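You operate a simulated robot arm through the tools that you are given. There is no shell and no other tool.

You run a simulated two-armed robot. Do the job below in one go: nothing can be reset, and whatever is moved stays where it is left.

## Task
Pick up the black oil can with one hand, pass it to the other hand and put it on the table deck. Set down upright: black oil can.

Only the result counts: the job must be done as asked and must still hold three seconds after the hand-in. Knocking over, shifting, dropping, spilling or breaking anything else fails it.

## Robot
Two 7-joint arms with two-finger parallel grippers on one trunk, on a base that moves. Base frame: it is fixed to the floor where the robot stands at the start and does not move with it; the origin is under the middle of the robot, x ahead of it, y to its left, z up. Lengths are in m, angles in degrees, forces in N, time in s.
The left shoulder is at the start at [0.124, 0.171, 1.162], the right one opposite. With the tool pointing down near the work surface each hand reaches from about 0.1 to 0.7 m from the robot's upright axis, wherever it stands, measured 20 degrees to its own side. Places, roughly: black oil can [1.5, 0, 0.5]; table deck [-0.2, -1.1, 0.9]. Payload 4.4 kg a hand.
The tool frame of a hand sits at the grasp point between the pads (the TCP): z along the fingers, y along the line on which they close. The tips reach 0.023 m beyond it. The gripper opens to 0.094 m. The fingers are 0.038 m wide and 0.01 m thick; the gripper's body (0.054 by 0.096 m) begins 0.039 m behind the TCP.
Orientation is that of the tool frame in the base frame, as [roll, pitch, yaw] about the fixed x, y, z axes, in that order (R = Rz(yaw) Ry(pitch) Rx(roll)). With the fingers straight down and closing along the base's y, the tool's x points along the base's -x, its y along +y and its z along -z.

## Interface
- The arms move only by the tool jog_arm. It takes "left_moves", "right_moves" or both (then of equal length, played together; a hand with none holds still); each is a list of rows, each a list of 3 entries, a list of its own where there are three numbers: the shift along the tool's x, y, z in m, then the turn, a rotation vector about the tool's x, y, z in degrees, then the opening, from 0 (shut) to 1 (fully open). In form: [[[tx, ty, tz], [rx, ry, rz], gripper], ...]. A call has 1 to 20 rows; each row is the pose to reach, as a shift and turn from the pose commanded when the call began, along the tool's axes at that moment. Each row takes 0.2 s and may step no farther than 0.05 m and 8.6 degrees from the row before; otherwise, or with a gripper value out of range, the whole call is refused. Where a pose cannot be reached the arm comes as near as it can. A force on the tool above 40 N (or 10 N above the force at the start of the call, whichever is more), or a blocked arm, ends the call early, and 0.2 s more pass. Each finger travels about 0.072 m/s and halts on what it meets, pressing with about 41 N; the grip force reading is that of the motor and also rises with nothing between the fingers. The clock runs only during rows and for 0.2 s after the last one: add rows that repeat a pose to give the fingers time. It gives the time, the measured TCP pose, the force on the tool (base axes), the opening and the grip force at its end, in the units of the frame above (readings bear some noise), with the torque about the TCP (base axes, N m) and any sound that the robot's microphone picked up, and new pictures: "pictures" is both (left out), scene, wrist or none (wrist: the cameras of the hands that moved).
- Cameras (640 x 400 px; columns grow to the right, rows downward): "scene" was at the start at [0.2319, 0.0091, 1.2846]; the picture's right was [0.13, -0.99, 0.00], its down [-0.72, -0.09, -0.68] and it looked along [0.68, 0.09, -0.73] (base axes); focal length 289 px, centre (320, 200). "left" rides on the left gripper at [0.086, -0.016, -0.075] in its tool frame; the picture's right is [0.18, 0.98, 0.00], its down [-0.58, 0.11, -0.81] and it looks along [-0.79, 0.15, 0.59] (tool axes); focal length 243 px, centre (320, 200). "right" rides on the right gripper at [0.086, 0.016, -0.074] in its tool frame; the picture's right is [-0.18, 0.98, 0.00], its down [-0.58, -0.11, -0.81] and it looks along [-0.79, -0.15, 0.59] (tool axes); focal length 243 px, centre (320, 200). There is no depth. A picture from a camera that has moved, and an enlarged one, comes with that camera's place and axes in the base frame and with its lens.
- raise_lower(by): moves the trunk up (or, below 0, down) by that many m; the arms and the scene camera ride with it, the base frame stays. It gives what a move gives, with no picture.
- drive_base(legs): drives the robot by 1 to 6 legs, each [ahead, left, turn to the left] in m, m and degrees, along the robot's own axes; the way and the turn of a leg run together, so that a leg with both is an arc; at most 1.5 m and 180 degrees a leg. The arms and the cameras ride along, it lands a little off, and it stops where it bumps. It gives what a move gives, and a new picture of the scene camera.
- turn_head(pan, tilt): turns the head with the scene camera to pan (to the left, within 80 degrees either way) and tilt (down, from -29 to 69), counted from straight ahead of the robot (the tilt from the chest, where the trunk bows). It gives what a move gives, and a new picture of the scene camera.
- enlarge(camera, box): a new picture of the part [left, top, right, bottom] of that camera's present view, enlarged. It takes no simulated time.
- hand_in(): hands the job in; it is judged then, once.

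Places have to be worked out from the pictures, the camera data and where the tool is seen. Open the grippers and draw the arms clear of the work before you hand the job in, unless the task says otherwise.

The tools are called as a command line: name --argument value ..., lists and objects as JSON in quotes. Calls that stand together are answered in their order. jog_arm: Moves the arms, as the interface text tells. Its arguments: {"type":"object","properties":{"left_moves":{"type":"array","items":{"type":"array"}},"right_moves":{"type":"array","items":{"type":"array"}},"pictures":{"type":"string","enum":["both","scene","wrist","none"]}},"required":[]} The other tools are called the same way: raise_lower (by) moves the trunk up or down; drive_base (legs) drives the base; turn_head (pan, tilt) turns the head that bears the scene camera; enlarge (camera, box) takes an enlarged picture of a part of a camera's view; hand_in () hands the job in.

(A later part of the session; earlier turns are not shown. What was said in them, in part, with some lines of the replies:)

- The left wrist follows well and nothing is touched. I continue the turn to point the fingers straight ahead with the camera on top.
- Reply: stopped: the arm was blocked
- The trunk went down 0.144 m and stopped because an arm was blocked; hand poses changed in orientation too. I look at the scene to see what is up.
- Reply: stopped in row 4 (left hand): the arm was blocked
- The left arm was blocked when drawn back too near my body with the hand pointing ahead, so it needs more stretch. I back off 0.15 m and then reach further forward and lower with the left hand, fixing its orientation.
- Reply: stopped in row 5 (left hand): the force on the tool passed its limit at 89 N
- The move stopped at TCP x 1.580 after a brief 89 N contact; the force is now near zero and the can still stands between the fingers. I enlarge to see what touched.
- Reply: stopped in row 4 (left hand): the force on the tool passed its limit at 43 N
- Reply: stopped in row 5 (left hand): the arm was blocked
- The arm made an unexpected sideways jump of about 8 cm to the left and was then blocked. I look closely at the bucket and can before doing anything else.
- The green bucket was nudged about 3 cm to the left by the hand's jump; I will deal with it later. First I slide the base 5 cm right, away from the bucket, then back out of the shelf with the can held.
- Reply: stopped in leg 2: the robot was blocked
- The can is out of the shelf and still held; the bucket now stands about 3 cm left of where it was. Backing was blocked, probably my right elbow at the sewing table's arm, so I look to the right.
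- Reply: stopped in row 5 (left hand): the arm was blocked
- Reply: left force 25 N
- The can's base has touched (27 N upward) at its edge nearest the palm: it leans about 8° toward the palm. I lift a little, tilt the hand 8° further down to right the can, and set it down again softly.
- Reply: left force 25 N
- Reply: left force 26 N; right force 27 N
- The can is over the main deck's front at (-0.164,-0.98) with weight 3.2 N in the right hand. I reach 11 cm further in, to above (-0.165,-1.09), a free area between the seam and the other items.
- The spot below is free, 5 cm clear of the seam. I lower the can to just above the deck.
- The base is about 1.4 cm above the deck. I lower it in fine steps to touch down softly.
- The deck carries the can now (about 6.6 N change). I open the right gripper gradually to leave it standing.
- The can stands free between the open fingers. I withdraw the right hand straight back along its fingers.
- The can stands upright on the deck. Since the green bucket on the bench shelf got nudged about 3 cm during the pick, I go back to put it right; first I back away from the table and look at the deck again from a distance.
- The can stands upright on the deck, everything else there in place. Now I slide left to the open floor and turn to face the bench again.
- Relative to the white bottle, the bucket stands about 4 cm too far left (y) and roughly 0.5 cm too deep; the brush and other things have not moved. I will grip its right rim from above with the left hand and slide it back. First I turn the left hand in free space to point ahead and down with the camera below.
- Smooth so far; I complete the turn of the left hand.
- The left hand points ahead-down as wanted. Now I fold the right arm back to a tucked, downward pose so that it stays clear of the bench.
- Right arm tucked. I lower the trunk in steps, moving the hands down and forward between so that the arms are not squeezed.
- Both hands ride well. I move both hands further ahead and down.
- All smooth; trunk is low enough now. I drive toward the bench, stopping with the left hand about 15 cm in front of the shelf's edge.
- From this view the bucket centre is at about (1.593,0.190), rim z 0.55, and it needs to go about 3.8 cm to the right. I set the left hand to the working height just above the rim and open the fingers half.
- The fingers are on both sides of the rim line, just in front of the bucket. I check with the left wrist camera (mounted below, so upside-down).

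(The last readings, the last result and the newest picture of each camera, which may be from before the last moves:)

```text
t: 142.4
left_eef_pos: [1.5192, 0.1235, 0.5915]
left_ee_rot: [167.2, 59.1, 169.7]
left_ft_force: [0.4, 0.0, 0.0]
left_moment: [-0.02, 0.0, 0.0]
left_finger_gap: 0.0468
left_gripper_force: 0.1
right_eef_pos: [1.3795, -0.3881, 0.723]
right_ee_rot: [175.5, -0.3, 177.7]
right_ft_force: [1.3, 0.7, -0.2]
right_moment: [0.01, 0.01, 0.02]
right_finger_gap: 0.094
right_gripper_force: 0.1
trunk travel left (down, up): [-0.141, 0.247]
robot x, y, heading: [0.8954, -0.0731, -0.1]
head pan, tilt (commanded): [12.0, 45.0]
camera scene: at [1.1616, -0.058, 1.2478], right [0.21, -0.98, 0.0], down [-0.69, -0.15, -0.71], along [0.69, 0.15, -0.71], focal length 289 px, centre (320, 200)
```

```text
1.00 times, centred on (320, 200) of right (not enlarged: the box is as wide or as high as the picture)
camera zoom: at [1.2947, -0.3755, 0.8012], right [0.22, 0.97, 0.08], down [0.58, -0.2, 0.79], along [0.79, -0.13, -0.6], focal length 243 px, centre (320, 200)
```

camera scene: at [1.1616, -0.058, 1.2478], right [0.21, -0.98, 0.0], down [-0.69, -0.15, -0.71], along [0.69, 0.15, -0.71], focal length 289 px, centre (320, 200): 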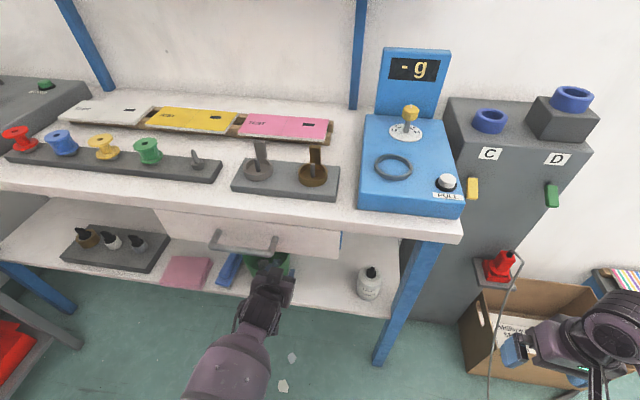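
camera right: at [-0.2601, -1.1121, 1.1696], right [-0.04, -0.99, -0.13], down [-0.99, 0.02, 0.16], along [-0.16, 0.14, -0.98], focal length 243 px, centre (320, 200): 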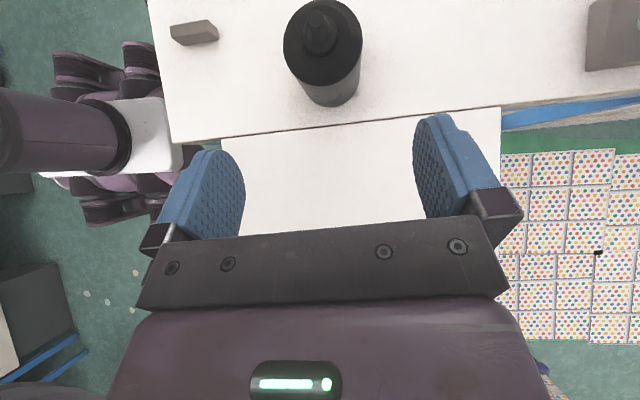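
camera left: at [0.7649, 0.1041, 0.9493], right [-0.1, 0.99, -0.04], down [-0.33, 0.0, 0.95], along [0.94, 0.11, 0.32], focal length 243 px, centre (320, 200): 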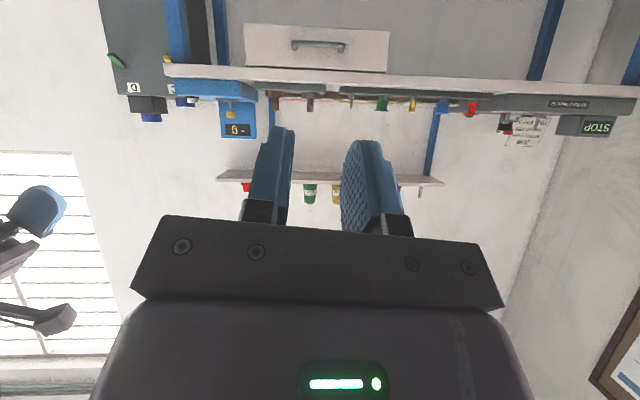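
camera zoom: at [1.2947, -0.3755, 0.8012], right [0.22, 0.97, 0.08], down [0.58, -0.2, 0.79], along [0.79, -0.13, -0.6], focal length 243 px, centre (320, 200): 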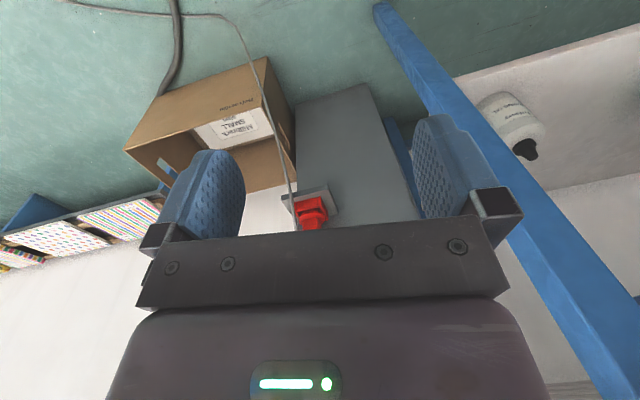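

The wrist view puts the rim at z 0.545, its right-most point near y 0.127. I drive 7 cm further in; the fingers pass about 18 mm above the rim.

drive_base --legs '[[0.07, 0, 0]]'

enlarge --camera "scene" --box '[180, 200, 340, 300]'

enlarge --camera "left" --box '[100, 0, 580, 300]'

```text
t: 143.4
left_eef_pos: [1.5876, 0.1248, 0.5915]
left_ee_rot: [167.2, 59.1, 169.9]
left_ft_force: [-0.1, 0.9, 0.1]
left_moment: [0.02, -0.01, 0.0]
left_finger_gap: 0.0471
left_gripper_force: 0.0
right_eef_pos: [1.4507, -0.3882, 0.7244]
right_ee_rot: [175.4, -0.3, 177.8]
right_ft_force: [0.3, -0.9, -0.2]
right_moment: [-0.01, -0.01, 0.01]
right_finger_gap: 0.0942
right_gripper_force: 0.1
trunk travel left (down, up): [-0.141, 0.247]
robot x, y, heading: [0.9623, -0.0723, -0.1]
head pan, tilt (commanded): [12.0, 45.0]
camera scene: at [1.2319, -0.0576, 1.2478], right [0.21, -0.98, 0.0], down [-0.69, -0.15, -0.71], along [0.69, 0.15, -0.71], focal length 289 px, centre (320, 200)
```

scene: 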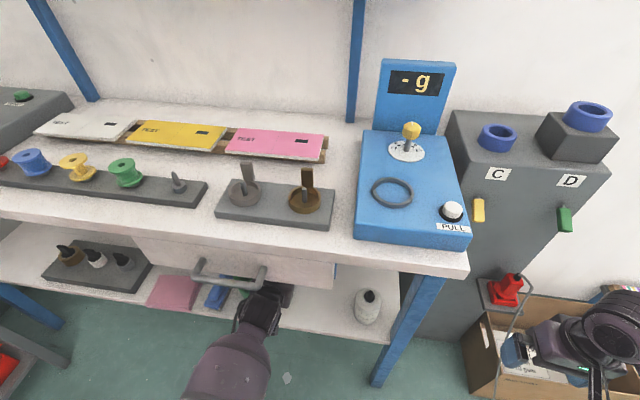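

```text
4.00 times, centred on (260, 250) of scene
camera zoom: at [1.2319, -0.0576, 1.2478], right [0.21, -0.98, 0.0], down [-0.69, -0.15, -0.71], along [0.69, 0.15, -0.71], focal length 1154 px, centre (560, 0)
```

zoom: 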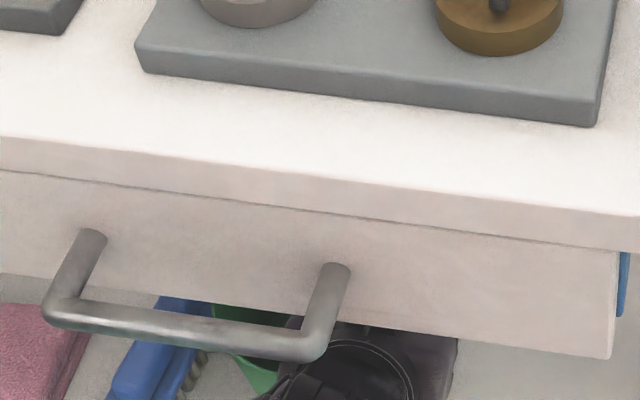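

```text
1.33 times, centred on (340, 150) of left
camera zoom: at [1.4805, 0.1113, 0.5517], right [-0.11, 0.99, -0.05], down [-0.4, 0.0, 0.92], along [0.91, 0.12, 0.4], focal length 324 px, centre (293, 267)
```

zoom: 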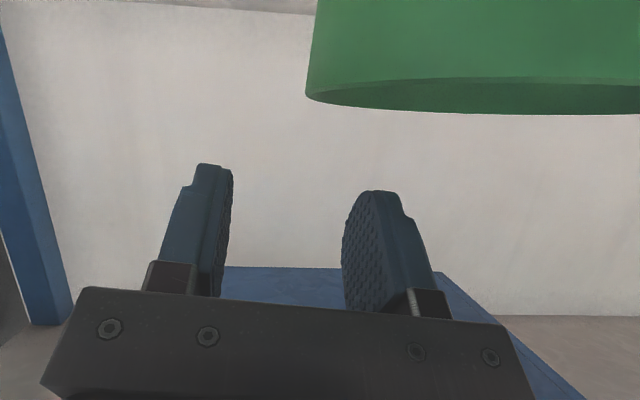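

The rim's right edge lies between the two fingers. I lower the hand 3.5 cm so that the fingers straddle the wall.

jog_arm --left_moves '[[[0.0072, -0.0005, 0.0053], [0, 0, 0], 0.5], [[0.0144, -0.001, 0.0107], [0, 0, 0], 0.5], [[0.0215, -0.0015, 0.016], [0, 0, 0], 0.5], [[0.0287, -0.002, 0.0213], [0, 0, 0], 0.5], [[0.0287, -0.002, 0.0213], [0, 0, 0], 0.5]]' --pictures "wrist"

```text
t: 144.7
left_eef_pos: [1.5917, 0.1273, 0.555]
left_ee_rot: [167.2, 59.2, 169.9]
left_ft_force: [0.0, -0.7, -0.3]
left_moment: [0.02, -0.03, 0.02]
left_finger_gap: 0.047
left_gripper_force: 0.1
right_eef_pos: [1.4494, -0.3871, 0.7239]
right_ee_rot: [175.5, -0.2, 177.8]
right_ft_force: [-0.4, 1.7, 0.1]
right_moment: [0.01, 0.04, 0.01]
right_finger_gap: 0.0939
right_gripper_force: 0.0
trunk travel left (down, up): [-0.141, 0.247]
robot x, y, heading: [0.9621, -0.0736, -0.1]
head pan, tilt (commanded): [12.0, 45.0]
camera left: at [1.4847, 0.1137, 0.5163], right [-0.11, 0.99, -0.05], down [-0.4, 0.0, 0.91], along [0.91, 0.12, 0.4], focal length 243 px, centre (320, 200)
```

left: 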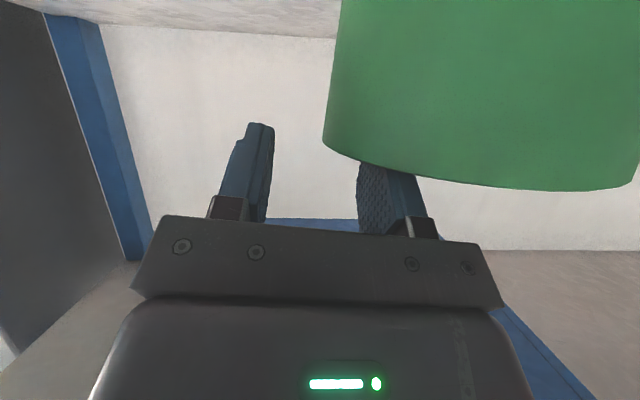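

The inner finger is inside the bucket, the outer one outside, with no contact. I close the fingers on the wall.

jog_arm --left_moves '[[[0, 0, 0], [0, 0, 0], 0.35], [[0, 0, 0], [0, 0, 0], 0.2], [[0, 0, 0], [0, 0, 0], 0.1], [[0, 0, 0], [0, 0, 0], 0.03], [[0, 0, 0], [0, 0, 0], 0.03]]' --pictures "wrist"

```text
t: 145.8
left_eef_pos: [1.5929, 0.1269, 0.5554]
left_ee_rot: [167.1, 59.1, 169.9]
left_ft_force: [-0.2, 0.2, 0.4]
left_moment: [0.0, 0.0, 0.01]
left_finger_gap: 0.0033
left_gripper_force: 0.2
right_eef_pos: [1.4512, -0.3873, 0.7245]
right_ee_rot: [175.6, -0.2, 177.9]
right_ft_force: [0.0, 0.6, 0.2]
right_moment: [0.02, 0.0, -0.02]
right_finger_gap: 0.094
right_gripper_force: 0.1
trunk travel left (down, up): [-0.141, 0.247]
robot x, y, heading: [0.9624, -0.0758, 0.2]
head pan, tilt (commanded): [12.0, 45.0]
camera left: at [1.4844, 0.1135, 0.5161], right [-0.11, 0.99, -0.05], down [-0.4, 0.0, 0.91], along [0.91, 0.12, 0.4], focal length 243 px, centre (320, 200)
```

left: 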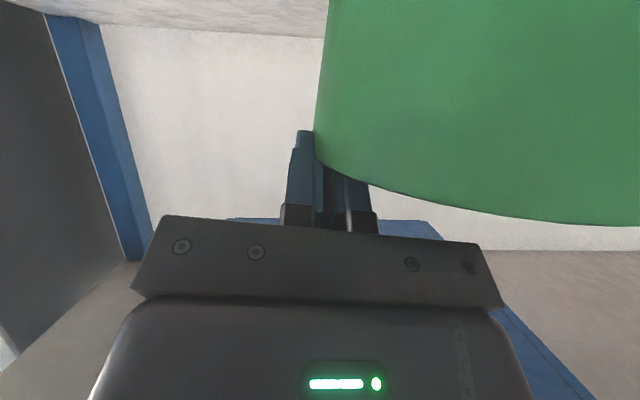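

The gap is 3.3 mm, so the thin wall sits between the fingers; the bucket seems to have shifted slightly in the view. I enlarge to check whether it still stands level.

enlarge --camera "left" --box '[240, 0, 640, 250]'

turn_head --pan 30 --tilt 55

```text
1.60 times, centred on (440, 125) of left
camera zoom: at [1.4844, 0.1135, 0.5161], right [-0.11, 0.99, -0.05], down [-0.4, 0.0, 0.91], along [0.91, 0.12, 0.4], focal length 388 px, centre (128, 320)
```

zoom: 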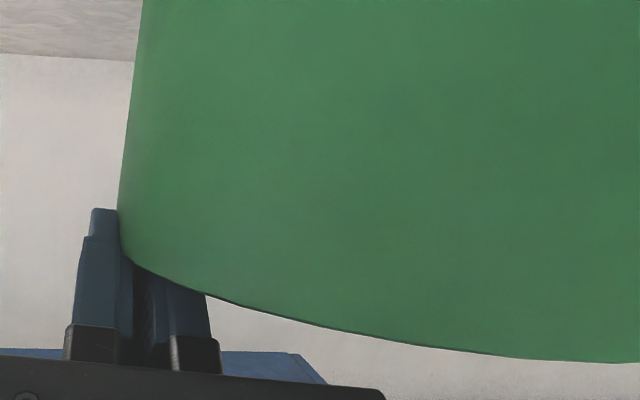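

```text
t: 146.7
left_eef_pos: [1.5929, 0.1268, 0.5547]
left_ee_rot: [167.3, 59.1, 170.0]
left_ft_force: [-0.6, -0.1, -1.1]
left_moment: [0.0, -0.04, 0.01]
left_finger_gap: 0.0034
left_gripper_force: 0.4
right_eef_pos: [1.4498, -0.3864, 0.7243]
right_ee_rot: [175.5, -0.1, 177.8]
right_ft_force: [-0.7, -0.4, -0.1]
right_moment: [0.01, 0.05, 0.01]
right_finger_gap: 0.0942
right_gripper_force: 0.1
trunk travel left (down, up): [-0.141, 0.247]
robot x, y, heading: [0.9634, -0.0757, -0.1]
head pan, tilt (commanded): [30.0, 55.0]
camera scene: at [1.2142, -0.0385, 1.2346], right [0.5, -0.87, 0.0], down [-0.71, -0.41, -0.57], along [0.5, 0.29, -0.82], focal length 289 px, centre (320, 200)
```

scene: 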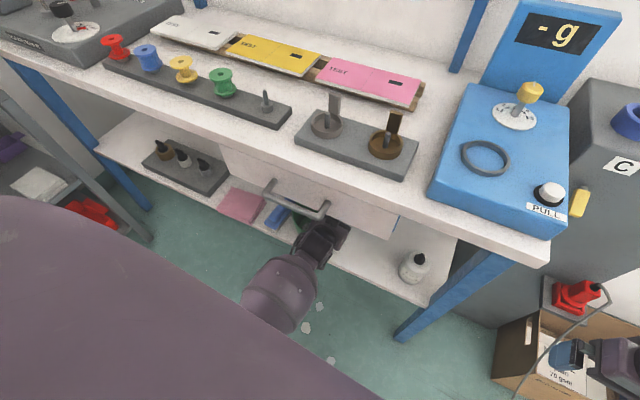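

The bucket stands level, held loosely at its right wall, with its centre near (1.600,0.196). I slide it slowly 3.8 cm to the right (toward -y).

jog_arm --left_moves '[[[-0.0004, -0.0038, -0.0003], [0, 0, 0], 0.03], [[-0.0007, -0.0076, -0.0005], [0, 0, 0], 0.03], [[-0.0011, -0.0113, -0.0008], [0, 0, 0], 0.03], [[-0.0014, -0.0151, -0.001], [0, 0, 0], 0.03], [[-0.0018, -0.0189, -0.0013], [0, 0, 0], 0.03], [[-0.0021, -0.0227, -0.0015], [0, 0, 0], 0.03], [[-0.0025, -0.0265, -0.0018], [0, 0, 0], 0.03], [[-0.0028, -0.0302, -0.002], [0, 0, 0], 0.03]]' --pictures "wrist"

```text
t: 148.5
left_eef_pos: [1.5904, 0.1071, 0.5517]
left_ee_rot: [165.2, 58.8, 168.0]
left_ft_force: [0.0, -1.0, 1.2]
left_moment: [-0.04, -0.01, -0.03]
left_finger_gap: 0.0033
left_gripper_force: 1.2
right_eef_pos: [1.4496, -0.3884, 0.7242]
right_ee_rot: [175.4, -0.2, 177.8]
right_ft_force: [-0.7, -0.1, 0.8]
right_moment: [-0.01, -0.02, 0.03]
right_finger_gap: 0.0941
right_gripper_force: 0.2
trunk travel left (down, up): [-0.141, 0.247]
robot x, y, heading: [0.9652, -0.0758, -0.1]
head pan, tilt (commanded): [30.0, 55.0]
camera left: at [1.4819, 0.0943, 0.5129], right [-0.11, 0.99, -0.03], down [-0.4, -0.02, 0.92], along [0.91, 0.11, 0.4], focal length 243 px, centre (320, 200)
```

left: 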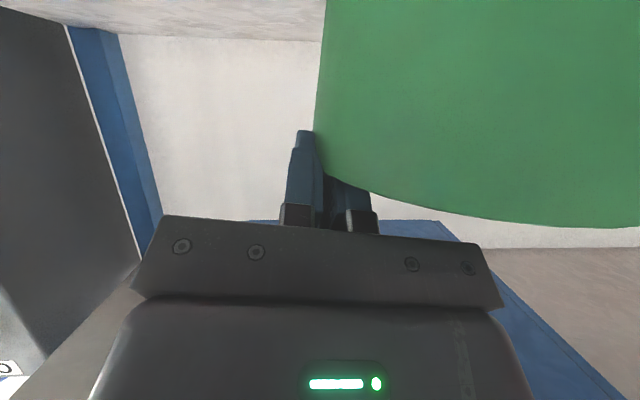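

The hand moved the bucket 2 cm but the arm lags at a joint limit. I finish the remaining 1.8 cm by sliding the base right instead.

drive_base --legs '[[0, -0.018, 0]]'

enlarge --camera "left" --box '[0, 0, 640, 400]'

```text
t: 149.3
left_eef_pos: [1.5912, 0.0877, 0.5523]
left_ee_rot: [165.2, 58.7, 168.0]
left_ft_force: [-0.5, -0.6, -0.1]
left_moment: [-0.03, 0.03, 0.01]
left_finger_gap: 0.0035
left_gripper_force: 0.1
right_eef_pos: [1.4498, -0.4063, 0.7236]
right_ee_rot: [175.5, -0.2, 177.7]
right_ft_force: [-0.5, -0.1, -0.2]
right_moment: [0.05, 0.01, 0.02]
right_finger_gap: 0.0939
right_gripper_force: 0.0
trunk travel left (down, up): [-0.141, 0.247]
robot x, y, heading: [0.9664, -0.091, 0.1]
head pan, tilt (commanded): [30.0, 55.0]
camera scene: at [1.2141, -0.0567, 1.2345], right [0.5, -0.87, 0.0], down [-0.71, -0.41, -0.57], along [0.5, 0.29, -0.82], focal length 289 px, centre (320, 200)
```

scene: 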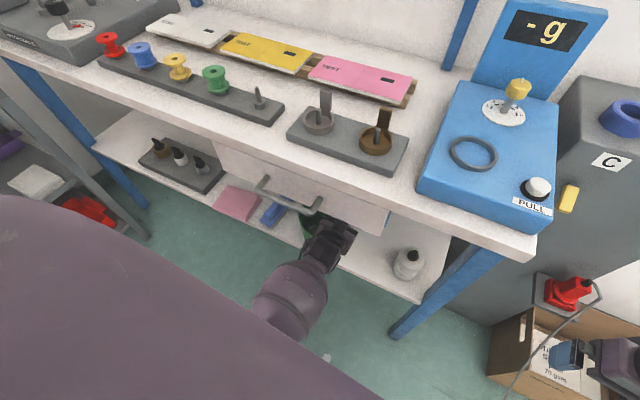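

```text
1.00 times, centred on (320, 200) of left (not enlarged: the box is as wide or as high as the picture)
camera zoom: at [1.4828, 0.0768, 0.5132], right [-0.11, 0.99, -0.03], down [-0.4, -0.02, 0.92], along [0.91, 0.11, 0.4], focal length 243 px, centre (320, 200)
```

zoom: 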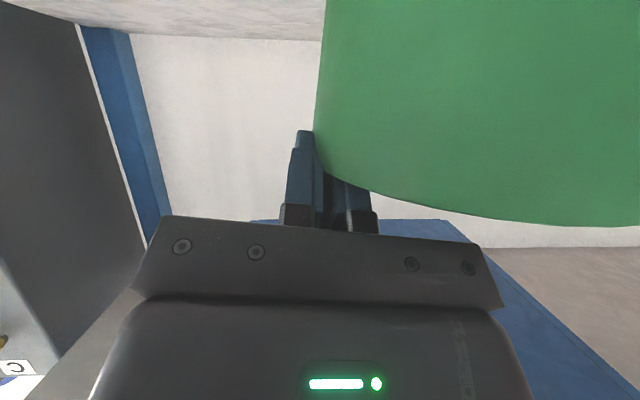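

The bucket has moved 3.9 cm in all, its centre now near y 0.157. I open the fingers to let go of the wall and resynchronise the arm's command.

jog_arm --left_moves '[[[0, 0, 0], [0, 0, 0], 0.25], [[0, 0, 0], [0, 0, 0], 0.5], [[0, 0, 0], [0, 0, 0], 0.55], [[0.0005, 0.005, 0.0004], [0, 0, 0], 0.55], [[0.0009, 0.0101, 0.0007], [0, 0, 0], 0.55], [[0.0009, 0.0101, 0.0007], [0, 0, 0], 0.55]]' --pictures "wrist"

```text
t: 150.7
left_eef_pos: [1.5899, 0.0996, 0.552]
left_ee_rot: [165.1, 58.9, 168.0]
left_ft_force: [0.5, 0.1, 0.5]
left_moment: [0.02, 0.01, 0.01]
left_finger_gap: 0.0517
left_gripper_force: 0.1
right_eef_pos: [1.4498, -0.4054, 0.7238]
right_ee_rot: [175.6, -0.1, 177.8]
right_ft_force: [0.0, 0.2, -0.4]
right_moment: [0.02, -0.01, 0.02]
right_finger_gap: 0.0941
right_gripper_force: 0.0
trunk travel left (down, up): [-0.141, 0.247]
robot x, y, heading: [0.9609, -0.0906, -0.1]
head pan, tilt (commanded): [30.0, 55.0]
camera left: at [1.4823, 0.0868, 0.5132], right [-0.11, 0.99, -0.03], down [-0.4, -0.02, 0.92], along [0.91, 0.11, 0.4], focal length 243 px, centre (320, 200)
```

left: 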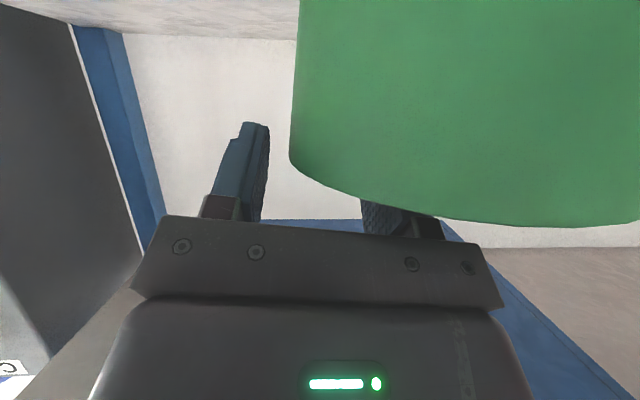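

The bucket stayed put while the hand moved off the wall. I lift the hand clear of the rim by raising the trunk 3.4 cm, then back out.

raise_lower --by 0.034

enlarge --camera "left" --box '[0, 0, 640, 400]'

```text
t: 151.5
left_eef_pos: [1.5946, 0.1077, 0.588]
left_ee_rot: [163.0, 58.8, 165.8]
left_ft_force: [-0.3, -0.1, -0.9]
left_moment: [0.01, 0.0, 0.0]
left_finger_gap: 0.0521
left_gripper_force: 0.1
right_eef_pos: [1.4502, -0.4054, 0.7565]
right_ee_rot: [175.5, -0.4, 177.8]
right_ft_force: [0.7, 1.0, -0.1]
right_moment: [0.04, 0.01, 0.04]
right_finger_gap: 0.0937
right_gripper_force: 0.0
trunk travel left (down, up): [-0.175, 0.213]
robot x, y, heading: [0.9657, -0.0909, -0.1]
head pan, tilt (commanded): [30.0, 55.0]
```

```text
1.00 times, centred on (320, 200) of left (not enlarged: the box is as wide or as high as the picture)
camera zoom: at [1.487, 0.0965, 0.548], right [-0.1, 0.99, -0.01], down [-0.41, -0.03, 0.91], along [0.91, 0.1, 0.41], focal length 243 px, centre (320, 200)
```

zoom: 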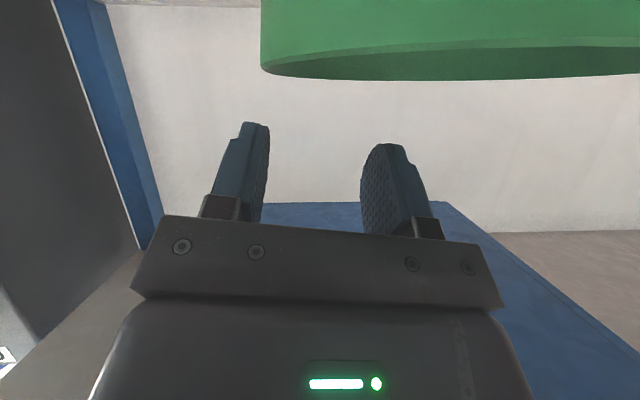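

The fingers are clear above the rim. I back out straight by 0.2 m.

drive_base --legs '[[-0.2, 0, 0]]'

turn_head --pan 12 --tilt 45

enlarge --camera "scene" --box '[210, 180, 402, 300]'

```text
t: 153.1
left_eef_pos: [1.3972, 0.1073, 0.5875]
left_ee_rot: [163.0, 58.7, 165.9]
left_ft_force: [0.4, -1.3, 0.0]
left_moment: [0.0, 0.0, 0.0]
left_finger_gap: 0.0518
left_gripper_force: 0.0
right_eef_pos: [1.2529, -0.4076, 0.7594]
right_ee_rot: [175.5, -0.2, 177.8]
right_ft_force: [-0.5, -0.4, -0.2]
right_moment: [0.01, -0.03, 0.03]
right_finger_gap: 0.0941
right_gripper_force: 0.1
trunk travel left (down, up): [-0.175, 0.213]
robot x, y, heading: [0.769, -0.0913, -0.1]
head pan, tilt (commanded): [30.0, 55.0]
camera scene: at [0.9834, -0.0565, 1.2744], right [0.5, -0.87, 0.0], down [-0.71, -0.41, -0.57], along [0.5, 0.29, -0.82], focal length 289 px, centre (320, 200)
```

scene: 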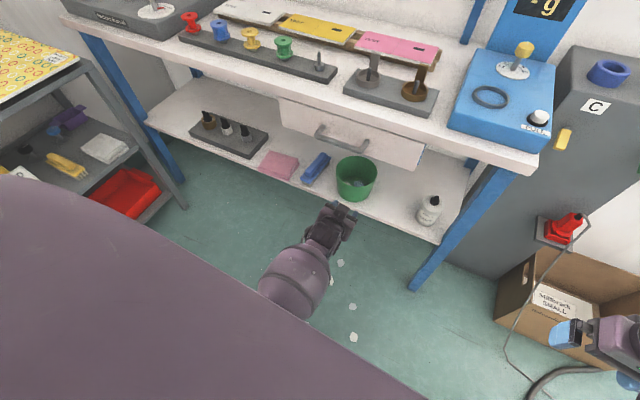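

```text
t: 153.9
left_eef_pos: [1.3979, 0.1073, 0.588]
left_ee_rot: [162.8, 58.7, 165.7]
left_ft_force: [0.1, -0.5, -0.7]
left_moment: [0.01, 0.0, 0.0]
left_finger_gap: 0.0518
left_gripper_force: 0.0
right_eef_pos: [1.2539, -0.4061, 0.7577]
right_ee_rot: [175.5, -0.3, 177.8]
right_ft_force: [0.1, -0.1, 0.2]
right_moment: [0.03, -0.01, 0.02]
right_finger_gap: 0.0942
right_gripper_force: 0.1
trunk travel left (down, up): [-0.175, 0.213]
robot x, y, heading: [0.7679, -0.0909, 0.0]
head pan, tilt (commanded): [12.0, 45.0]
camera scene: at [1.0011, -0.0756, 1.2876], right [0.21, -0.98, 0.0], down [-0.69, -0.15, -0.71], along [0.69, 0.15, -0.71], focal length 289 px, centre (320, 200)
```

scene: 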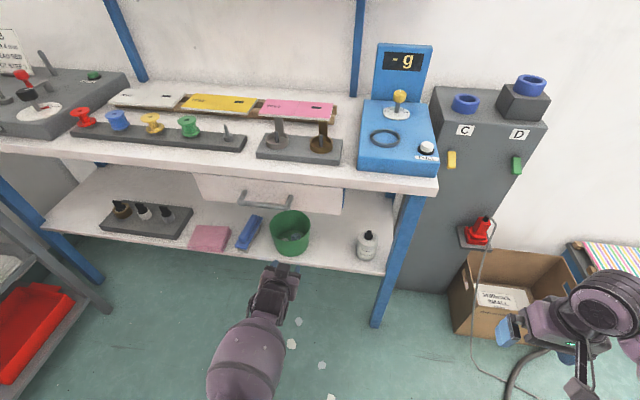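

```text
3.33 times, centred on (306, 240) of scene
camera zoom: at [1.0011, -0.0756, 1.2876], right [0.21, -0.98, 0.0], down [-0.69, -0.15, -0.71], along [0.69, 0.15, -0.71], focal length 962 px, centre (367, 67)
```

zoom: 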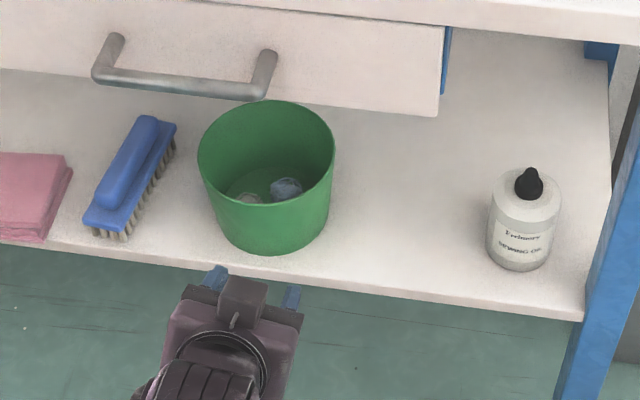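

The bucket is again clear of the brush; relative to the bottle it is right in y (within about 4 mm) but about 1.4 cm too near the front edge. I will nudge it back gently at low height with closed fingers: first I line up with its centre and lower the hand in front of the shelf.

drive_base --legs '[[0, 0.046, 0]]'

jog_arm --left_moves '[[[0.0088, 0, 0.005], [0, 0, 0], 0.3], [[0.0264, 0, 0.0152], [0, 0, 0], 0], [[0.0439, 0, 0.0254], [0, 0, 0], 0], [[0.0615, 0, 0.0355], [0, 0, 0], 0], [[0.0756, 0, 0.044], [0, 0, 0], 0], [[0.0756, 0, 0.044], [0, 0, 0], 0]]' --pictures "scene"

```text
t: 155.0
left_eef_pos: [1.3984, 0.1537, 0.5865]
left_ee_rot: [163.0, 58.8, 165.8]
left_ft_force: [-0.1, 0.3, 0.1]
left_moment: [-0.01, -0.03, 0.02]
left_finger_gap: 0.0516
left_gripper_force: 0.0
right_eef_pos: [1.2558, -0.3587, 0.7588]
right_ee_rot: [175.5, -0.2, 177.8]
right_ft_force: [-0.5, -1.1, -0.1]
right_moment: [0.02, 0.0, 0.01]
right_finger_gap: 0.0941
right_gripper_force: 0.0
trunk travel left (down, up): [-0.175, 0.213]
robot x, y, heading: [0.7706, -0.0472, 0.0]
head pan, tilt (commanded): [12.0, 45.0]
camera scene: at [1.0011, -0.0289, 1.2877], right [0.21, -0.98, 0.0], down [-0.69, -0.15, -0.71], along [0.69, 0.15, -0.71], focal length 289 px, centre (320, 200)
```

scene: 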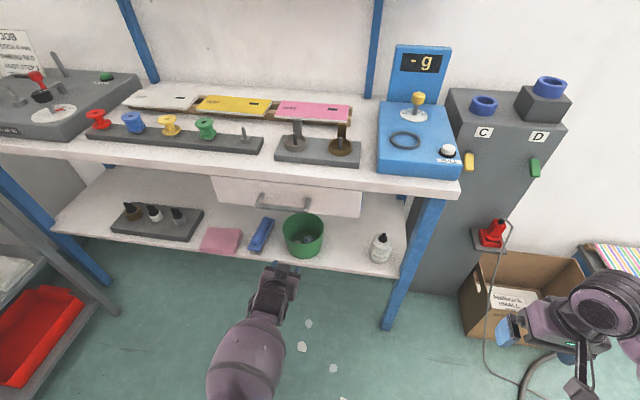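

```text
t: 156.4
left_eef_pos: [1.3934, 0.159, 0.4986]
left_ee_rot: [158.0, 57.9, 157.0]
left_ft_force: [-0.2, -0.4, 0.4]
left_moment: [0.0, 0.03, -0.01]
left_finger_gap: 0.0001
left_gripper_force: 40.8
right_eef_pos: [1.2543, -0.3594, 0.7578]
right_ee_rot: [175.4, -0.2, 177.7]
right_ft_force: [0.7, 0.0, -0.4]
right_moment: [0.01, 0.0, 0.01]
right_finger_gap: 0.0941
right_gripper_force: 0.0
trunk travel left (down, up): [-0.175, 0.213]
robot x, y, heading: [0.7706, -0.044, -0.2]
head pan, tilt (commanded): [12.0, 45.0]
camera scene: at [1.0011, -0.0294, 1.2877], right [0.21, -0.98, 0.0], down [-0.69, -0.15, -0.71], along [0.69, 0.15, -0.71], focal length 289 px, centre (320, 200)
```

scene: 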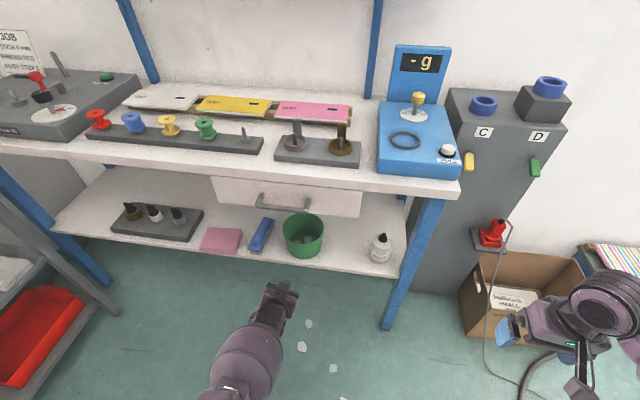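

The closed fingers are in front of the bucket's centre at z 0.50. I drive up to just short of contact and check.

drive_base --legs '[[0.085, 0, 0]]'

enlarge --camera "scene" --box '[200, 190, 392, 310]'

enlarge --camera "left" --box '[0, 0, 640, 400]'

```text
t: 157.4
left_eef_pos: [1.4798, 0.1676, 0.4993]
left_ee_rot: [157.7, 57.9, 157.5]
left_ft_force: [0.6, 0.2, -0.8]
left_moment: [-0.01, -0.01, -0.03]
left_finger_gap: 0.0001
left_gripper_force: 41.0
right_eef_pos: [1.339, -0.3592, 0.7589]
right_ee_rot: [175.5, -0.2, 178.0]
right_ft_force: [0.7, -0.9, -0.5]
right_moment: [-0.01, 0.0, 0.02]
right_finger_gap: 0.094
right_gripper_force: 0.0
trunk travel left (down, up): [-0.175, 0.213]
robot x, y, heading: [0.8535, -0.0452, -0.0]
head pan, tilt (commanded): [12.0, 45.0]
camera scene: at [1.0868, -0.0291, 1.2874], right [0.21, -0.98, 0.0], down [-0.69, -0.15, -0.71], along [0.69, 0.15, -0.71], focal length 289 px, centre (320, 200)
```

scene: 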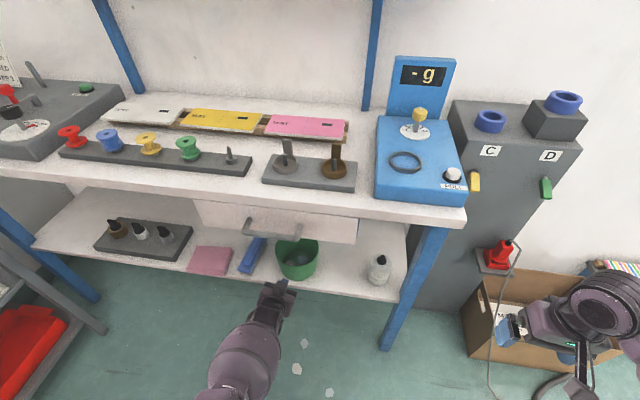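

```text
3.33 times, centred on (296, 250) of scene
camera zoom: at [1.0868, -0.0291, 1.2874], right [0.21, -0.98, 0.0], down [-0.69, -0.15, -0.71], along [0.69, 0.15, -0.71], focal length 962 px, centre (400, 33)
```

zoom: 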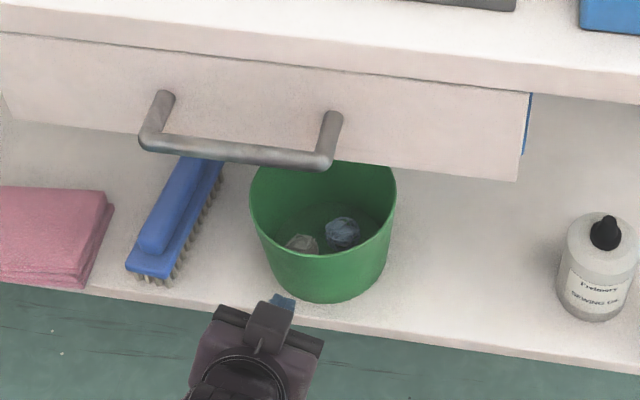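

```text
1.00 times, centred on (320, 200) of left (not enlarged: the box is as wide or as high as the picture)
camera zoom: at [1.3713, 0.1668, 0.4592], right [-0.04, 1.0, 0.04], down [-0.41, -0.05, 0.91], along [0.91, 0.01, 0.41], focal length 243 px, centre (320, 200)
```

zoom: 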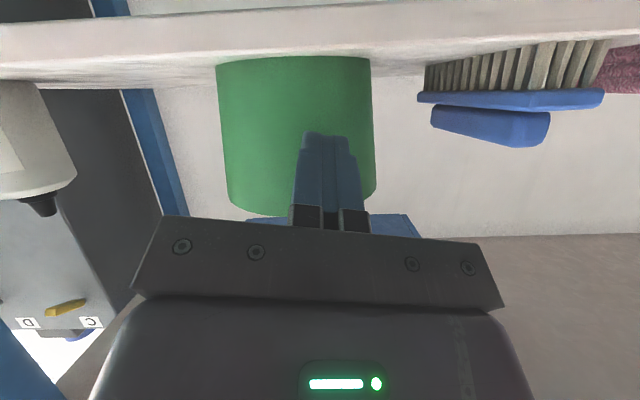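

The finger is about 1.3 cm left of the bucket's centre. I shift the base right by that much, then push gently forward.

drive_base --legs '[[0, -0.013, 0]]'

enlarge --camera "left" --box '[160, 0, 480, 200]'

```text
t: 158.3
left_eef_pos: [1.4795, 0.1588, 0.5001]
left_ee_rot: [157.2, 57.8, 157.0]
left_ft_force: [0.4, 0.4, 0.1]
left_moment: [0.0, 0.0, 0.0]
left_finger_gap: 0.0002
left_gripper_force: 41.2
right_eef_pos: [1.3405, -0.3719, 0.7576]
right_ee_rot: [175.5, -0.1, 177.9]
right_ft_force: [-0.5, -0.2, 0.0]
right_moment: [-0.03, 0.04, 0.02]
right_finger_gap: 0.0943
right_gripper_force: 0.0
trunk travel left (down, up): [-0.175, 0.213]
robot x, y, heading: [0.8517, -0.0618, 0.0]
head pan, tilt (commanded): [12.0, 45.0]
camera scene: at [1.086, -0.0422, 1.2877], right [0.21, -0.98, 0.0], down [-0.69, -0.15, -0.71], along [0.69, 0.15, -0.71], focal length 289 px, centre (320, 200)
```

scene: 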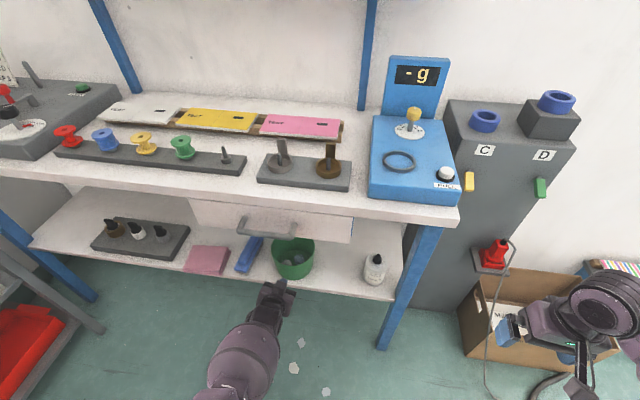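

```text
2.00 times, centred on (320, 100) of left
camera zoom: at [1.3714, 0.1562, 0.4597], right [-0.03, 1.0, 0.05], down [-0.41, -0.06, 0.91], along [0.91, 0.01, 0.41], focal length 485 px, centre (320, 400)
```

zoom: 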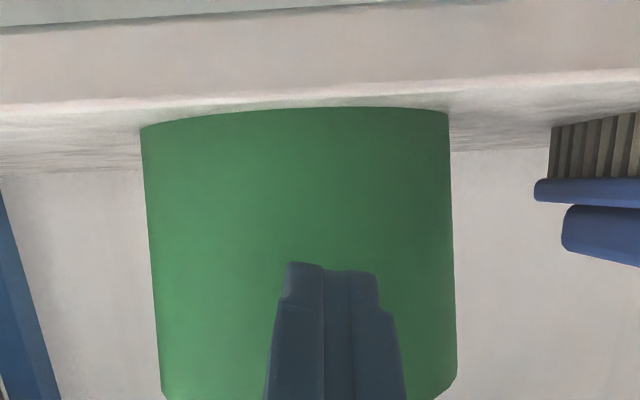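

Aligned within about 5 mm. I push forward in two small drives, checking in between.

drive_base --legs '[[0.025, 0, 0]]'

enlarge --camera "scene" --box '[200, 190, 392, 310]'

enlarge --camera "left" --box '[160, 0, 480, 200]'

```text
t: 159.1
left_eef_pos: [1.505, 0.1586, 0.4994]
left_ee_rot: [157.2, 57.8, 156.9]
left_ft_force: [0.2, -0.1, -0.1]
left_moment: [0.0, 0.02, 0.0]
left_finger_gap: 0.0003
left_gripper_force: 41.2
right_eef_pos: [1.3644, -0.3713, 0.7568]
right_ee_rot: [175.5, -0.2, 177.9]
right_ft_force: [0.6, -0.5, -0.2]
right_moment: [0.0, 0.05, 0.0]
right_finger_gap: 0.0942
right_gripper_force: 0.0
trunk travel left (down, up): [-0.175, 0.213]
robot x, y, heading: [0.8806, -0.061, 0.2]
head pan, tilt (commanded): [12.0, 45.0]
camera scene: at [1.1116, -0.0418, 1.2874], right [0.21, -0.98, 0.0], down [-0.69, -0.15, -0.71], along [0.69, 0.15, -0.71], focal length 289 px, centre (320, 200)
```

scene: 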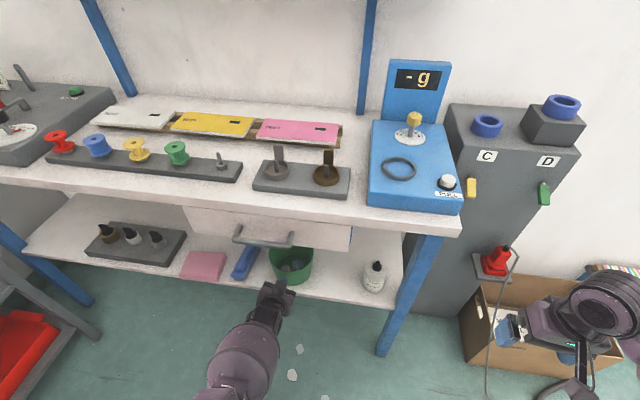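

```text
3.33 times, centred on (296, 250) of scene
camera zoom: at [1.1116, -0.0418, 1.2874], right [0.21, -0.98, 0.0], down [-0.69, -0.15, -0.71], along [0.69, 0.15, -0.71], focal length 962 px, centre (400, 33)
```

zoom: 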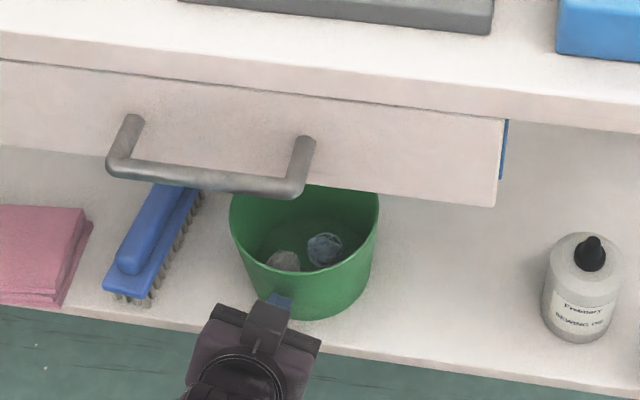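

```text
2.00 times, centred on (320, 100) of left
camera zoom: at [1.3962, 0.1571, 0.4592], right [-0.03, 1.0, 0.05], down [-0.41, -0.06, 0.91], along [0.91, 0.01, 0.41], focal length 485 px, centre (320, 400)
```

zoom: 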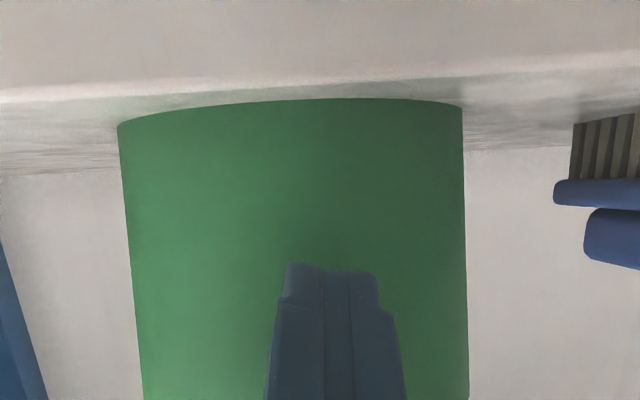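

The bucket has begun to move (about 5 mm). It still needs roughly 9 mm, so I push that much more.

drive_base --legs '[[0.009, 0, 0]]'

enlarge --camera "scene" --box '[200, 190, 392, 310]'

```text
t: 159.8
left_eef_pos: [1.5126, 0.1592, 0.4996]
left_ee_rot: [157.1, 57.9, 157.0]
left_ft_force: [0.4, 0.2, 0.2]
left_moment: [0.0, -0.03, -0.02]
left_finger_gap: 0.0
left_gripper_force: 40.9
right_eef_pos: [1.3741, -0.372, 0.7578]
right_ee_rot: [175.5, -0.3, 178.0]
right_ft_force: [0.2, 0.6, -0.6]
right_moment: [0.04, 0.03, 0.0]
right_finger_gap: 0.0939
right_gripper_force: 0.1
trunk travel left (down, up): [-0.175, 0.213]
robot x, y, heading: [0.8904, -0.0569, -0.1]
head pan, tilt (commanded): [12.0, 45.0]
camera scene: at [1.1204, -0.0418, 1.2875], right [0.21, -0.98, 0.0], down [-0.69, -0.15, -0.71], along [0.69, 0.15, -0.71], focal length 289 px, centre (320, 200)
```

scene: 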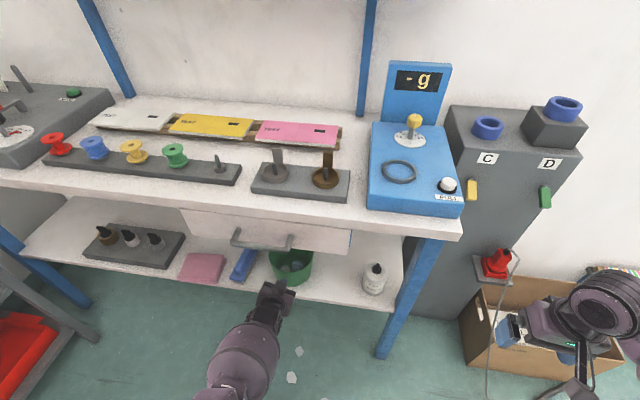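

```text
3.33 times, centred on (296, 250) of scene
camera zoom: at [1.1204, -0.0418, 1.2875], right [0.21, -0.98, 0.0], down [-0.69, -0.15, -0.71], along [0.69, 0.15, -0.71], focal length 962 px, centre (400, 33)
```

zoom: 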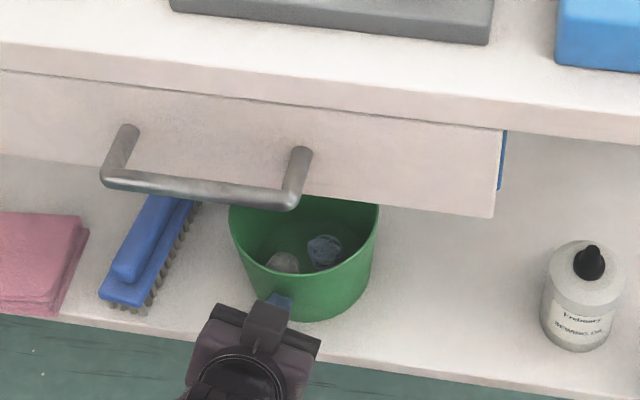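

The bucket is now back within a few millimetres of its original place (level with the bottle's depth, 0.26 m to its left). I back away from the bench.

drive_base --legs '[[-0.3, 0, 0]]'

turn_head --pan 5 --tilt 45

enlarge --camera "scene" --box '[160, 100, 400, 250]'

```text
t: 161.8
left_eef_pos: [1.2142, 0.1603, 0.4997]
left_ee_rot: [157.2, 57.8, 157.1]
left_ft_force: [-0.7, -0.1, -0.4]
left_moment: [-0.02, 0.02, -0.02]
left_finger_gap: 0.0
left_gripper_force: 41.1
right_eef_pos: [1.0758, -0.3708, 0.7584]
right_ee_rot: [175.5, -0.3, 178.1]
right_ft_force: [-0.2, 0.8, 0.3]
right_moment: [-0.01, 0.0, -0.02]
right_finger_gap: 0.0943
right_gripper_force: 0.1
trunk travel left (down, up): [-0.175, 0.213]
robot x, y, heading: [0.5922, -0.0589, 0.2]
head pan, tilt (commanded): [12.0, 45.0]
camera scene: at [0.8212, -0.0417, 1.2878], right [0.21, -0.98, 0.0], down [-0.69, -0.15, -0.71], along [0.69, 0.15, -0.71], focal length 289 px, centre (320, 200)
```

scene: 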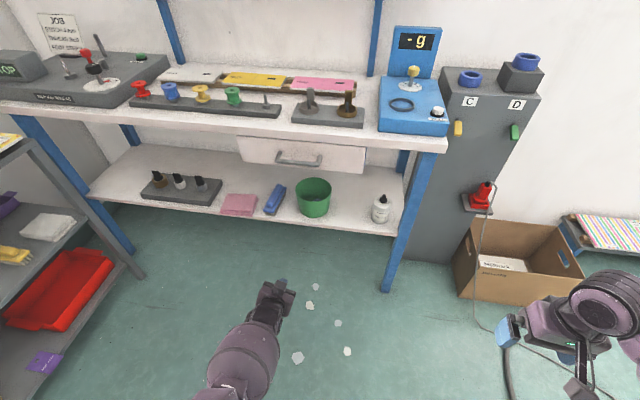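

```text
t: 162.5
left_eef_pos: [1.215, 0.1592, 0.4996]
left_ee_rot: [157.2, 57.8, 157.1]
left_ft_force: [0.1, 0.8, 0.9]
left_moment: [0.01, -0.02, -0.01]
left_finger_gap: 0.0
left_gripper_force: 40.2
right_eef_pos: [1.0776, -0.3721, 0.7575]
right_ee_rot: [175.5, -0.3, 178.1]
right_ft_force: [-0.5, -0.3, 0.0]
right_moment: [-0.01, 0.0, 0.02]
right_finger_gap: 0.094
right_gripper_force: 0.2
trunk travel left (down, up): [-0.175, 0.213]
robot x, y, heading: [0.5909, -0.0558, 0.1]
head pan, tilt (commanded): [5.0, 45.0]
camera scene: at [0.8231, -0.0515, 1.2877], right [0.09, -1.0, 0.0], down [-0.7, -0.06, -0.71], along [0.7, 0.06, -0.71], focal length 289 px, centre (320, 200)
```

scene: 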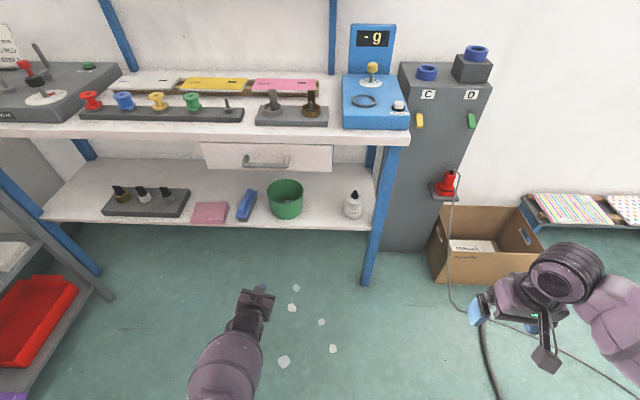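

```text
2.67 times, centred on (280, 175) of scene
camera zoom: at [0.8231, -0.0515, 1.2877], right [0.09, -1.0, 0.0], down [-0.7, -0.06, -0.71], along [0.7, 0.06, -0.71], focal length 770 px, centre (427, 267)
```

zoom: 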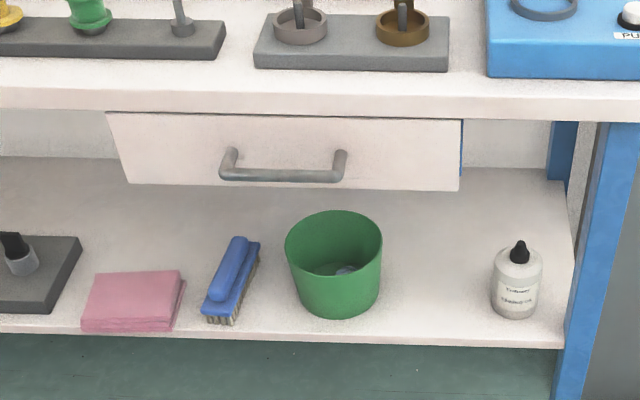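

The shelf looks as at the start (bucket within about 6 mm of its original place). I open the left gripper and look at the table once more.

jog_arm --left_moves '[[[0, 0, 0], [0, 0, 0], 0.5], [[0, 0, 0], [0, 0, 0], 1], [[0, 0, 0], [0, 0, 0], 1], [[0, 0, 0], [0, 0, 0], 1]]' --pictures "none"

turn_head --pan -80 --tilt 30

enlarge --camera "scene" --box '[320, 60, 640, 260]'

```text
t: 163.5
left_eef_pos: [1.2153, 0.1586, 0.4997]
left_ee_rot: [157.2, 57.8, 157.1]
left_ft_force: [-0.6, -1.0, 0.5]
left_moment: [-0.03, -0.01, 0.03]
left_finger_gap: 0.094
left_gripper_force: 0.1
right_eef_pos: [1.0768, -0.3705, 0.7587]
right_ee_rot: [175.6, -0.2, 178.1]
right_ft_force: [0.0, 0.2, -0.3]
right_moment: [-0.02, 0.02, -0.01]
right_finger_gap: 0.0942
right_gripper_force: 0.0
trunk travel left (down, up): [-0.175, 0.213]
robot x, y, heading: [0.5894, -0.0588, 0.6]
head pan, tilt (commanded): [5.0, 45.0]
```

```text
t: 165.1
left_eef_pos: [1.2145, 0.1603, 0.5008]
left_ee_rot: [157.1, 57.9, 157.1]
left_ft_force: [0.1, -0.4, -0.5]
left_moment: [-0.02, -0.01, -0.02]
left_finger_gap: 0.0939
left_gripper_force: 0.0
right_eef_pos: [1.0765, -0.3696, 0.7581]
right_ee_rot: [175.5, -0.2, 178.1]
right_ft_force: [-0.1, 0.0, 0.4]
right_moment: [0.0, 0.03, 0.0]
right_finger_gap: 0.0939
right_gripper_force: 0.1
trunk travel left (down, up): [-0.175, 0.213]
robot x, y, heading: [0.5919, -0.0566, 0.1]
head pan, tilt (commanded): [-80.0, 30.0]
camera scene: at [0.7583, -0.1479, 1.3103], right [-0.98, -0.18, 0.0], down [-0.09, 0.49, -0.87], along [0.15, -0.85, -0.5], focal length 289 px, centre (320, 200)
```

scene: 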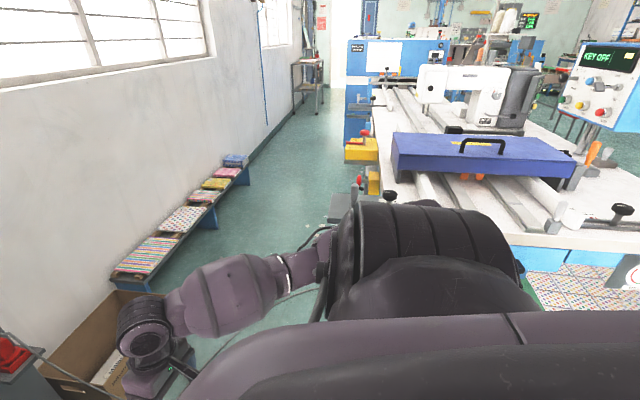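

```text
2.00 times, centred on (480, 160) of scene
camera zoom: at [0.7583, -0.1479, 1.3103], right [-0.98, -0.18, 0.0], down [-0.09, 0.49, -0.87], along [0.15, -0.85, -0.5], focal length 577 px, centre (0, 280)
```

zoom: 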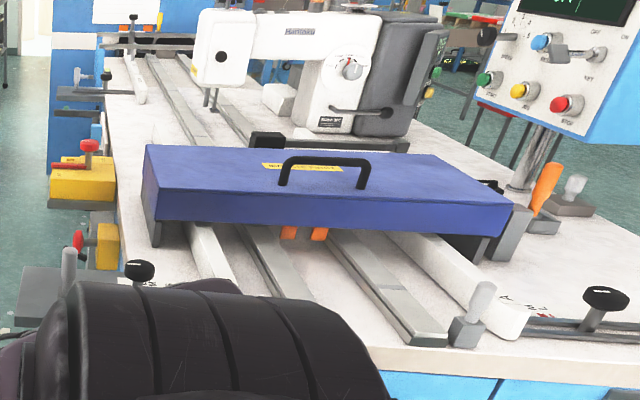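

The table's left part looks undisturbed. I back off 0.3 m to bring the can into view for a final check.

drive_base --legs '[[-0.32, 0, 0]]'

enlarge --camera "scene" --box '[240, 60, 560, 260]'

enlarge --camera "scene" --box '[400, 120, 560, 220]'

```text
t: 167.2
left_eef_pos: [0.895, 0.1599, 0.5]
left_ee_rot: [157.1, 57.8, 157.2]
left_ft_force: [0.7, 0.6, 0.1]
left_moment: [0.01, 0.05, 0.03]
left_finger_gap: 0.0943
left_gripper_force: 0.1
right_eef_pos: [0.7582, -0.3715, 0.7593]
right_ee_rot: [175.6, -0.2, 178.2]
right_ft_force: [-0.3, 0.7, -0.1]
right_moment: [0.03, -0.02, -0.02]
right_finger_gap: 0.0941
right_gripper_force: 0.0
trunk travel left (down, up): [-0.175, 0.213]
robot x, y, heading: [0.2727, -0.0595, 0.1]
head pan, tilt (commanded): [-80.0, 30.0]
camera scene: at [0.4389, -0.1492, 1.3104], right [-0.98, -0.18, 0.0], down [-0.09, 0.49, -0.87], along [0.15, -0.85, -0.5], focal length 289 px, centre (320, 200)
```

scene: 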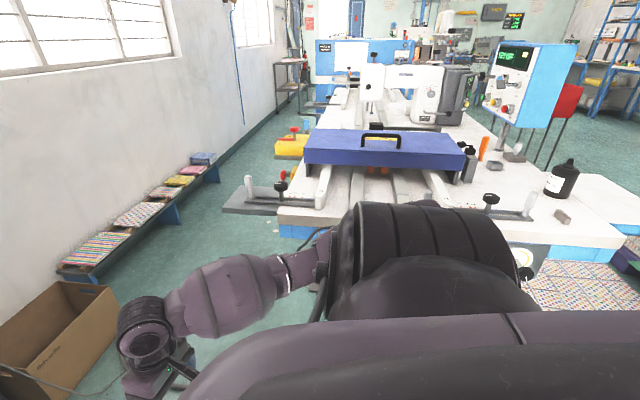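

```text
2.00 times, centred on (400, 160) of scene
camera zoom: at [0.4389, -0.1492, 1.3104], right [-0.98, -0.18, 0.0], down [-0.09, 0.49, -0.87], along [0.15, -0.85, -0.5], focal length 577 px, centre (160, 280)
```

zoom: 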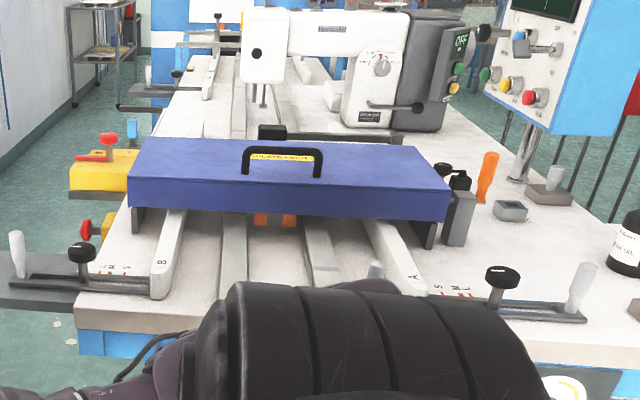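

```text
4.00 times, centred on (480, 170) of scene
camera zoom: at [0.4389, -0.1492, 1.3104], right [-0.98, -0.18, 0.0], down [-0.09, 0.49, -0.87], along [0.15, -0.85, -0.5], focal length 1154 px, centre (-320, 320)
```

zoom: 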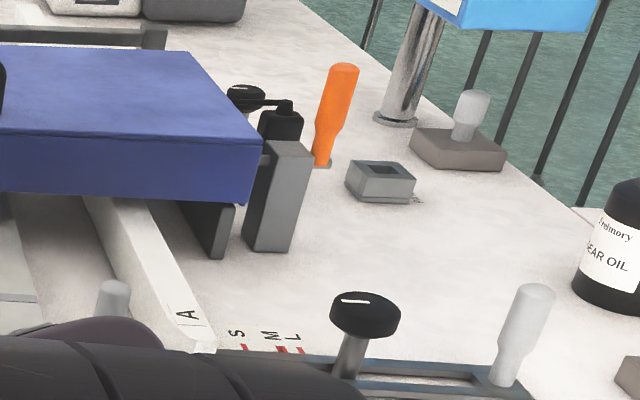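

The black oil can stands upright and free on the table deck. Both grippers are open, both arms are well clear, and the shelf and table otherwise look as they did at the start, so I hand the job in.

hand_in

```text
The job is handed in.
```

The black oil can is standing upright on the table deck, near (-0.165, -1.09). The left hand picked it up, passed it to the right hand, and the right hand set it down. I handed the job in with both grippers open and the arms clear; no verdict came back.

Some things did not go cleanly:

- **Bucket shifted:** During the pick the left arm jumped sideways at a joint limit and pushed the green bucket about 4 cm along the shelf. Afterwards I moved it back. By my camera measurements it is now within about 6 mm of where it started.
- **Extra set-down:** The can slipped in the left hand during that jump. I stood it on the table's side wing for a moment to regrasp it lower, then did the handover in the air.
- **Hard contacts:** The left gripper hit the shelf's front edge (89 N). My right elbow also bumped the end of the sewing table, and in both cases I saw nothing moved.
- **Which surface counts:** The place given for the deck lies almost on the seam between the main deck and the wing. I put the can on the main deck, about 5 cm from the seam. If "table deck" meant only the wing, it is in the wrong spot.
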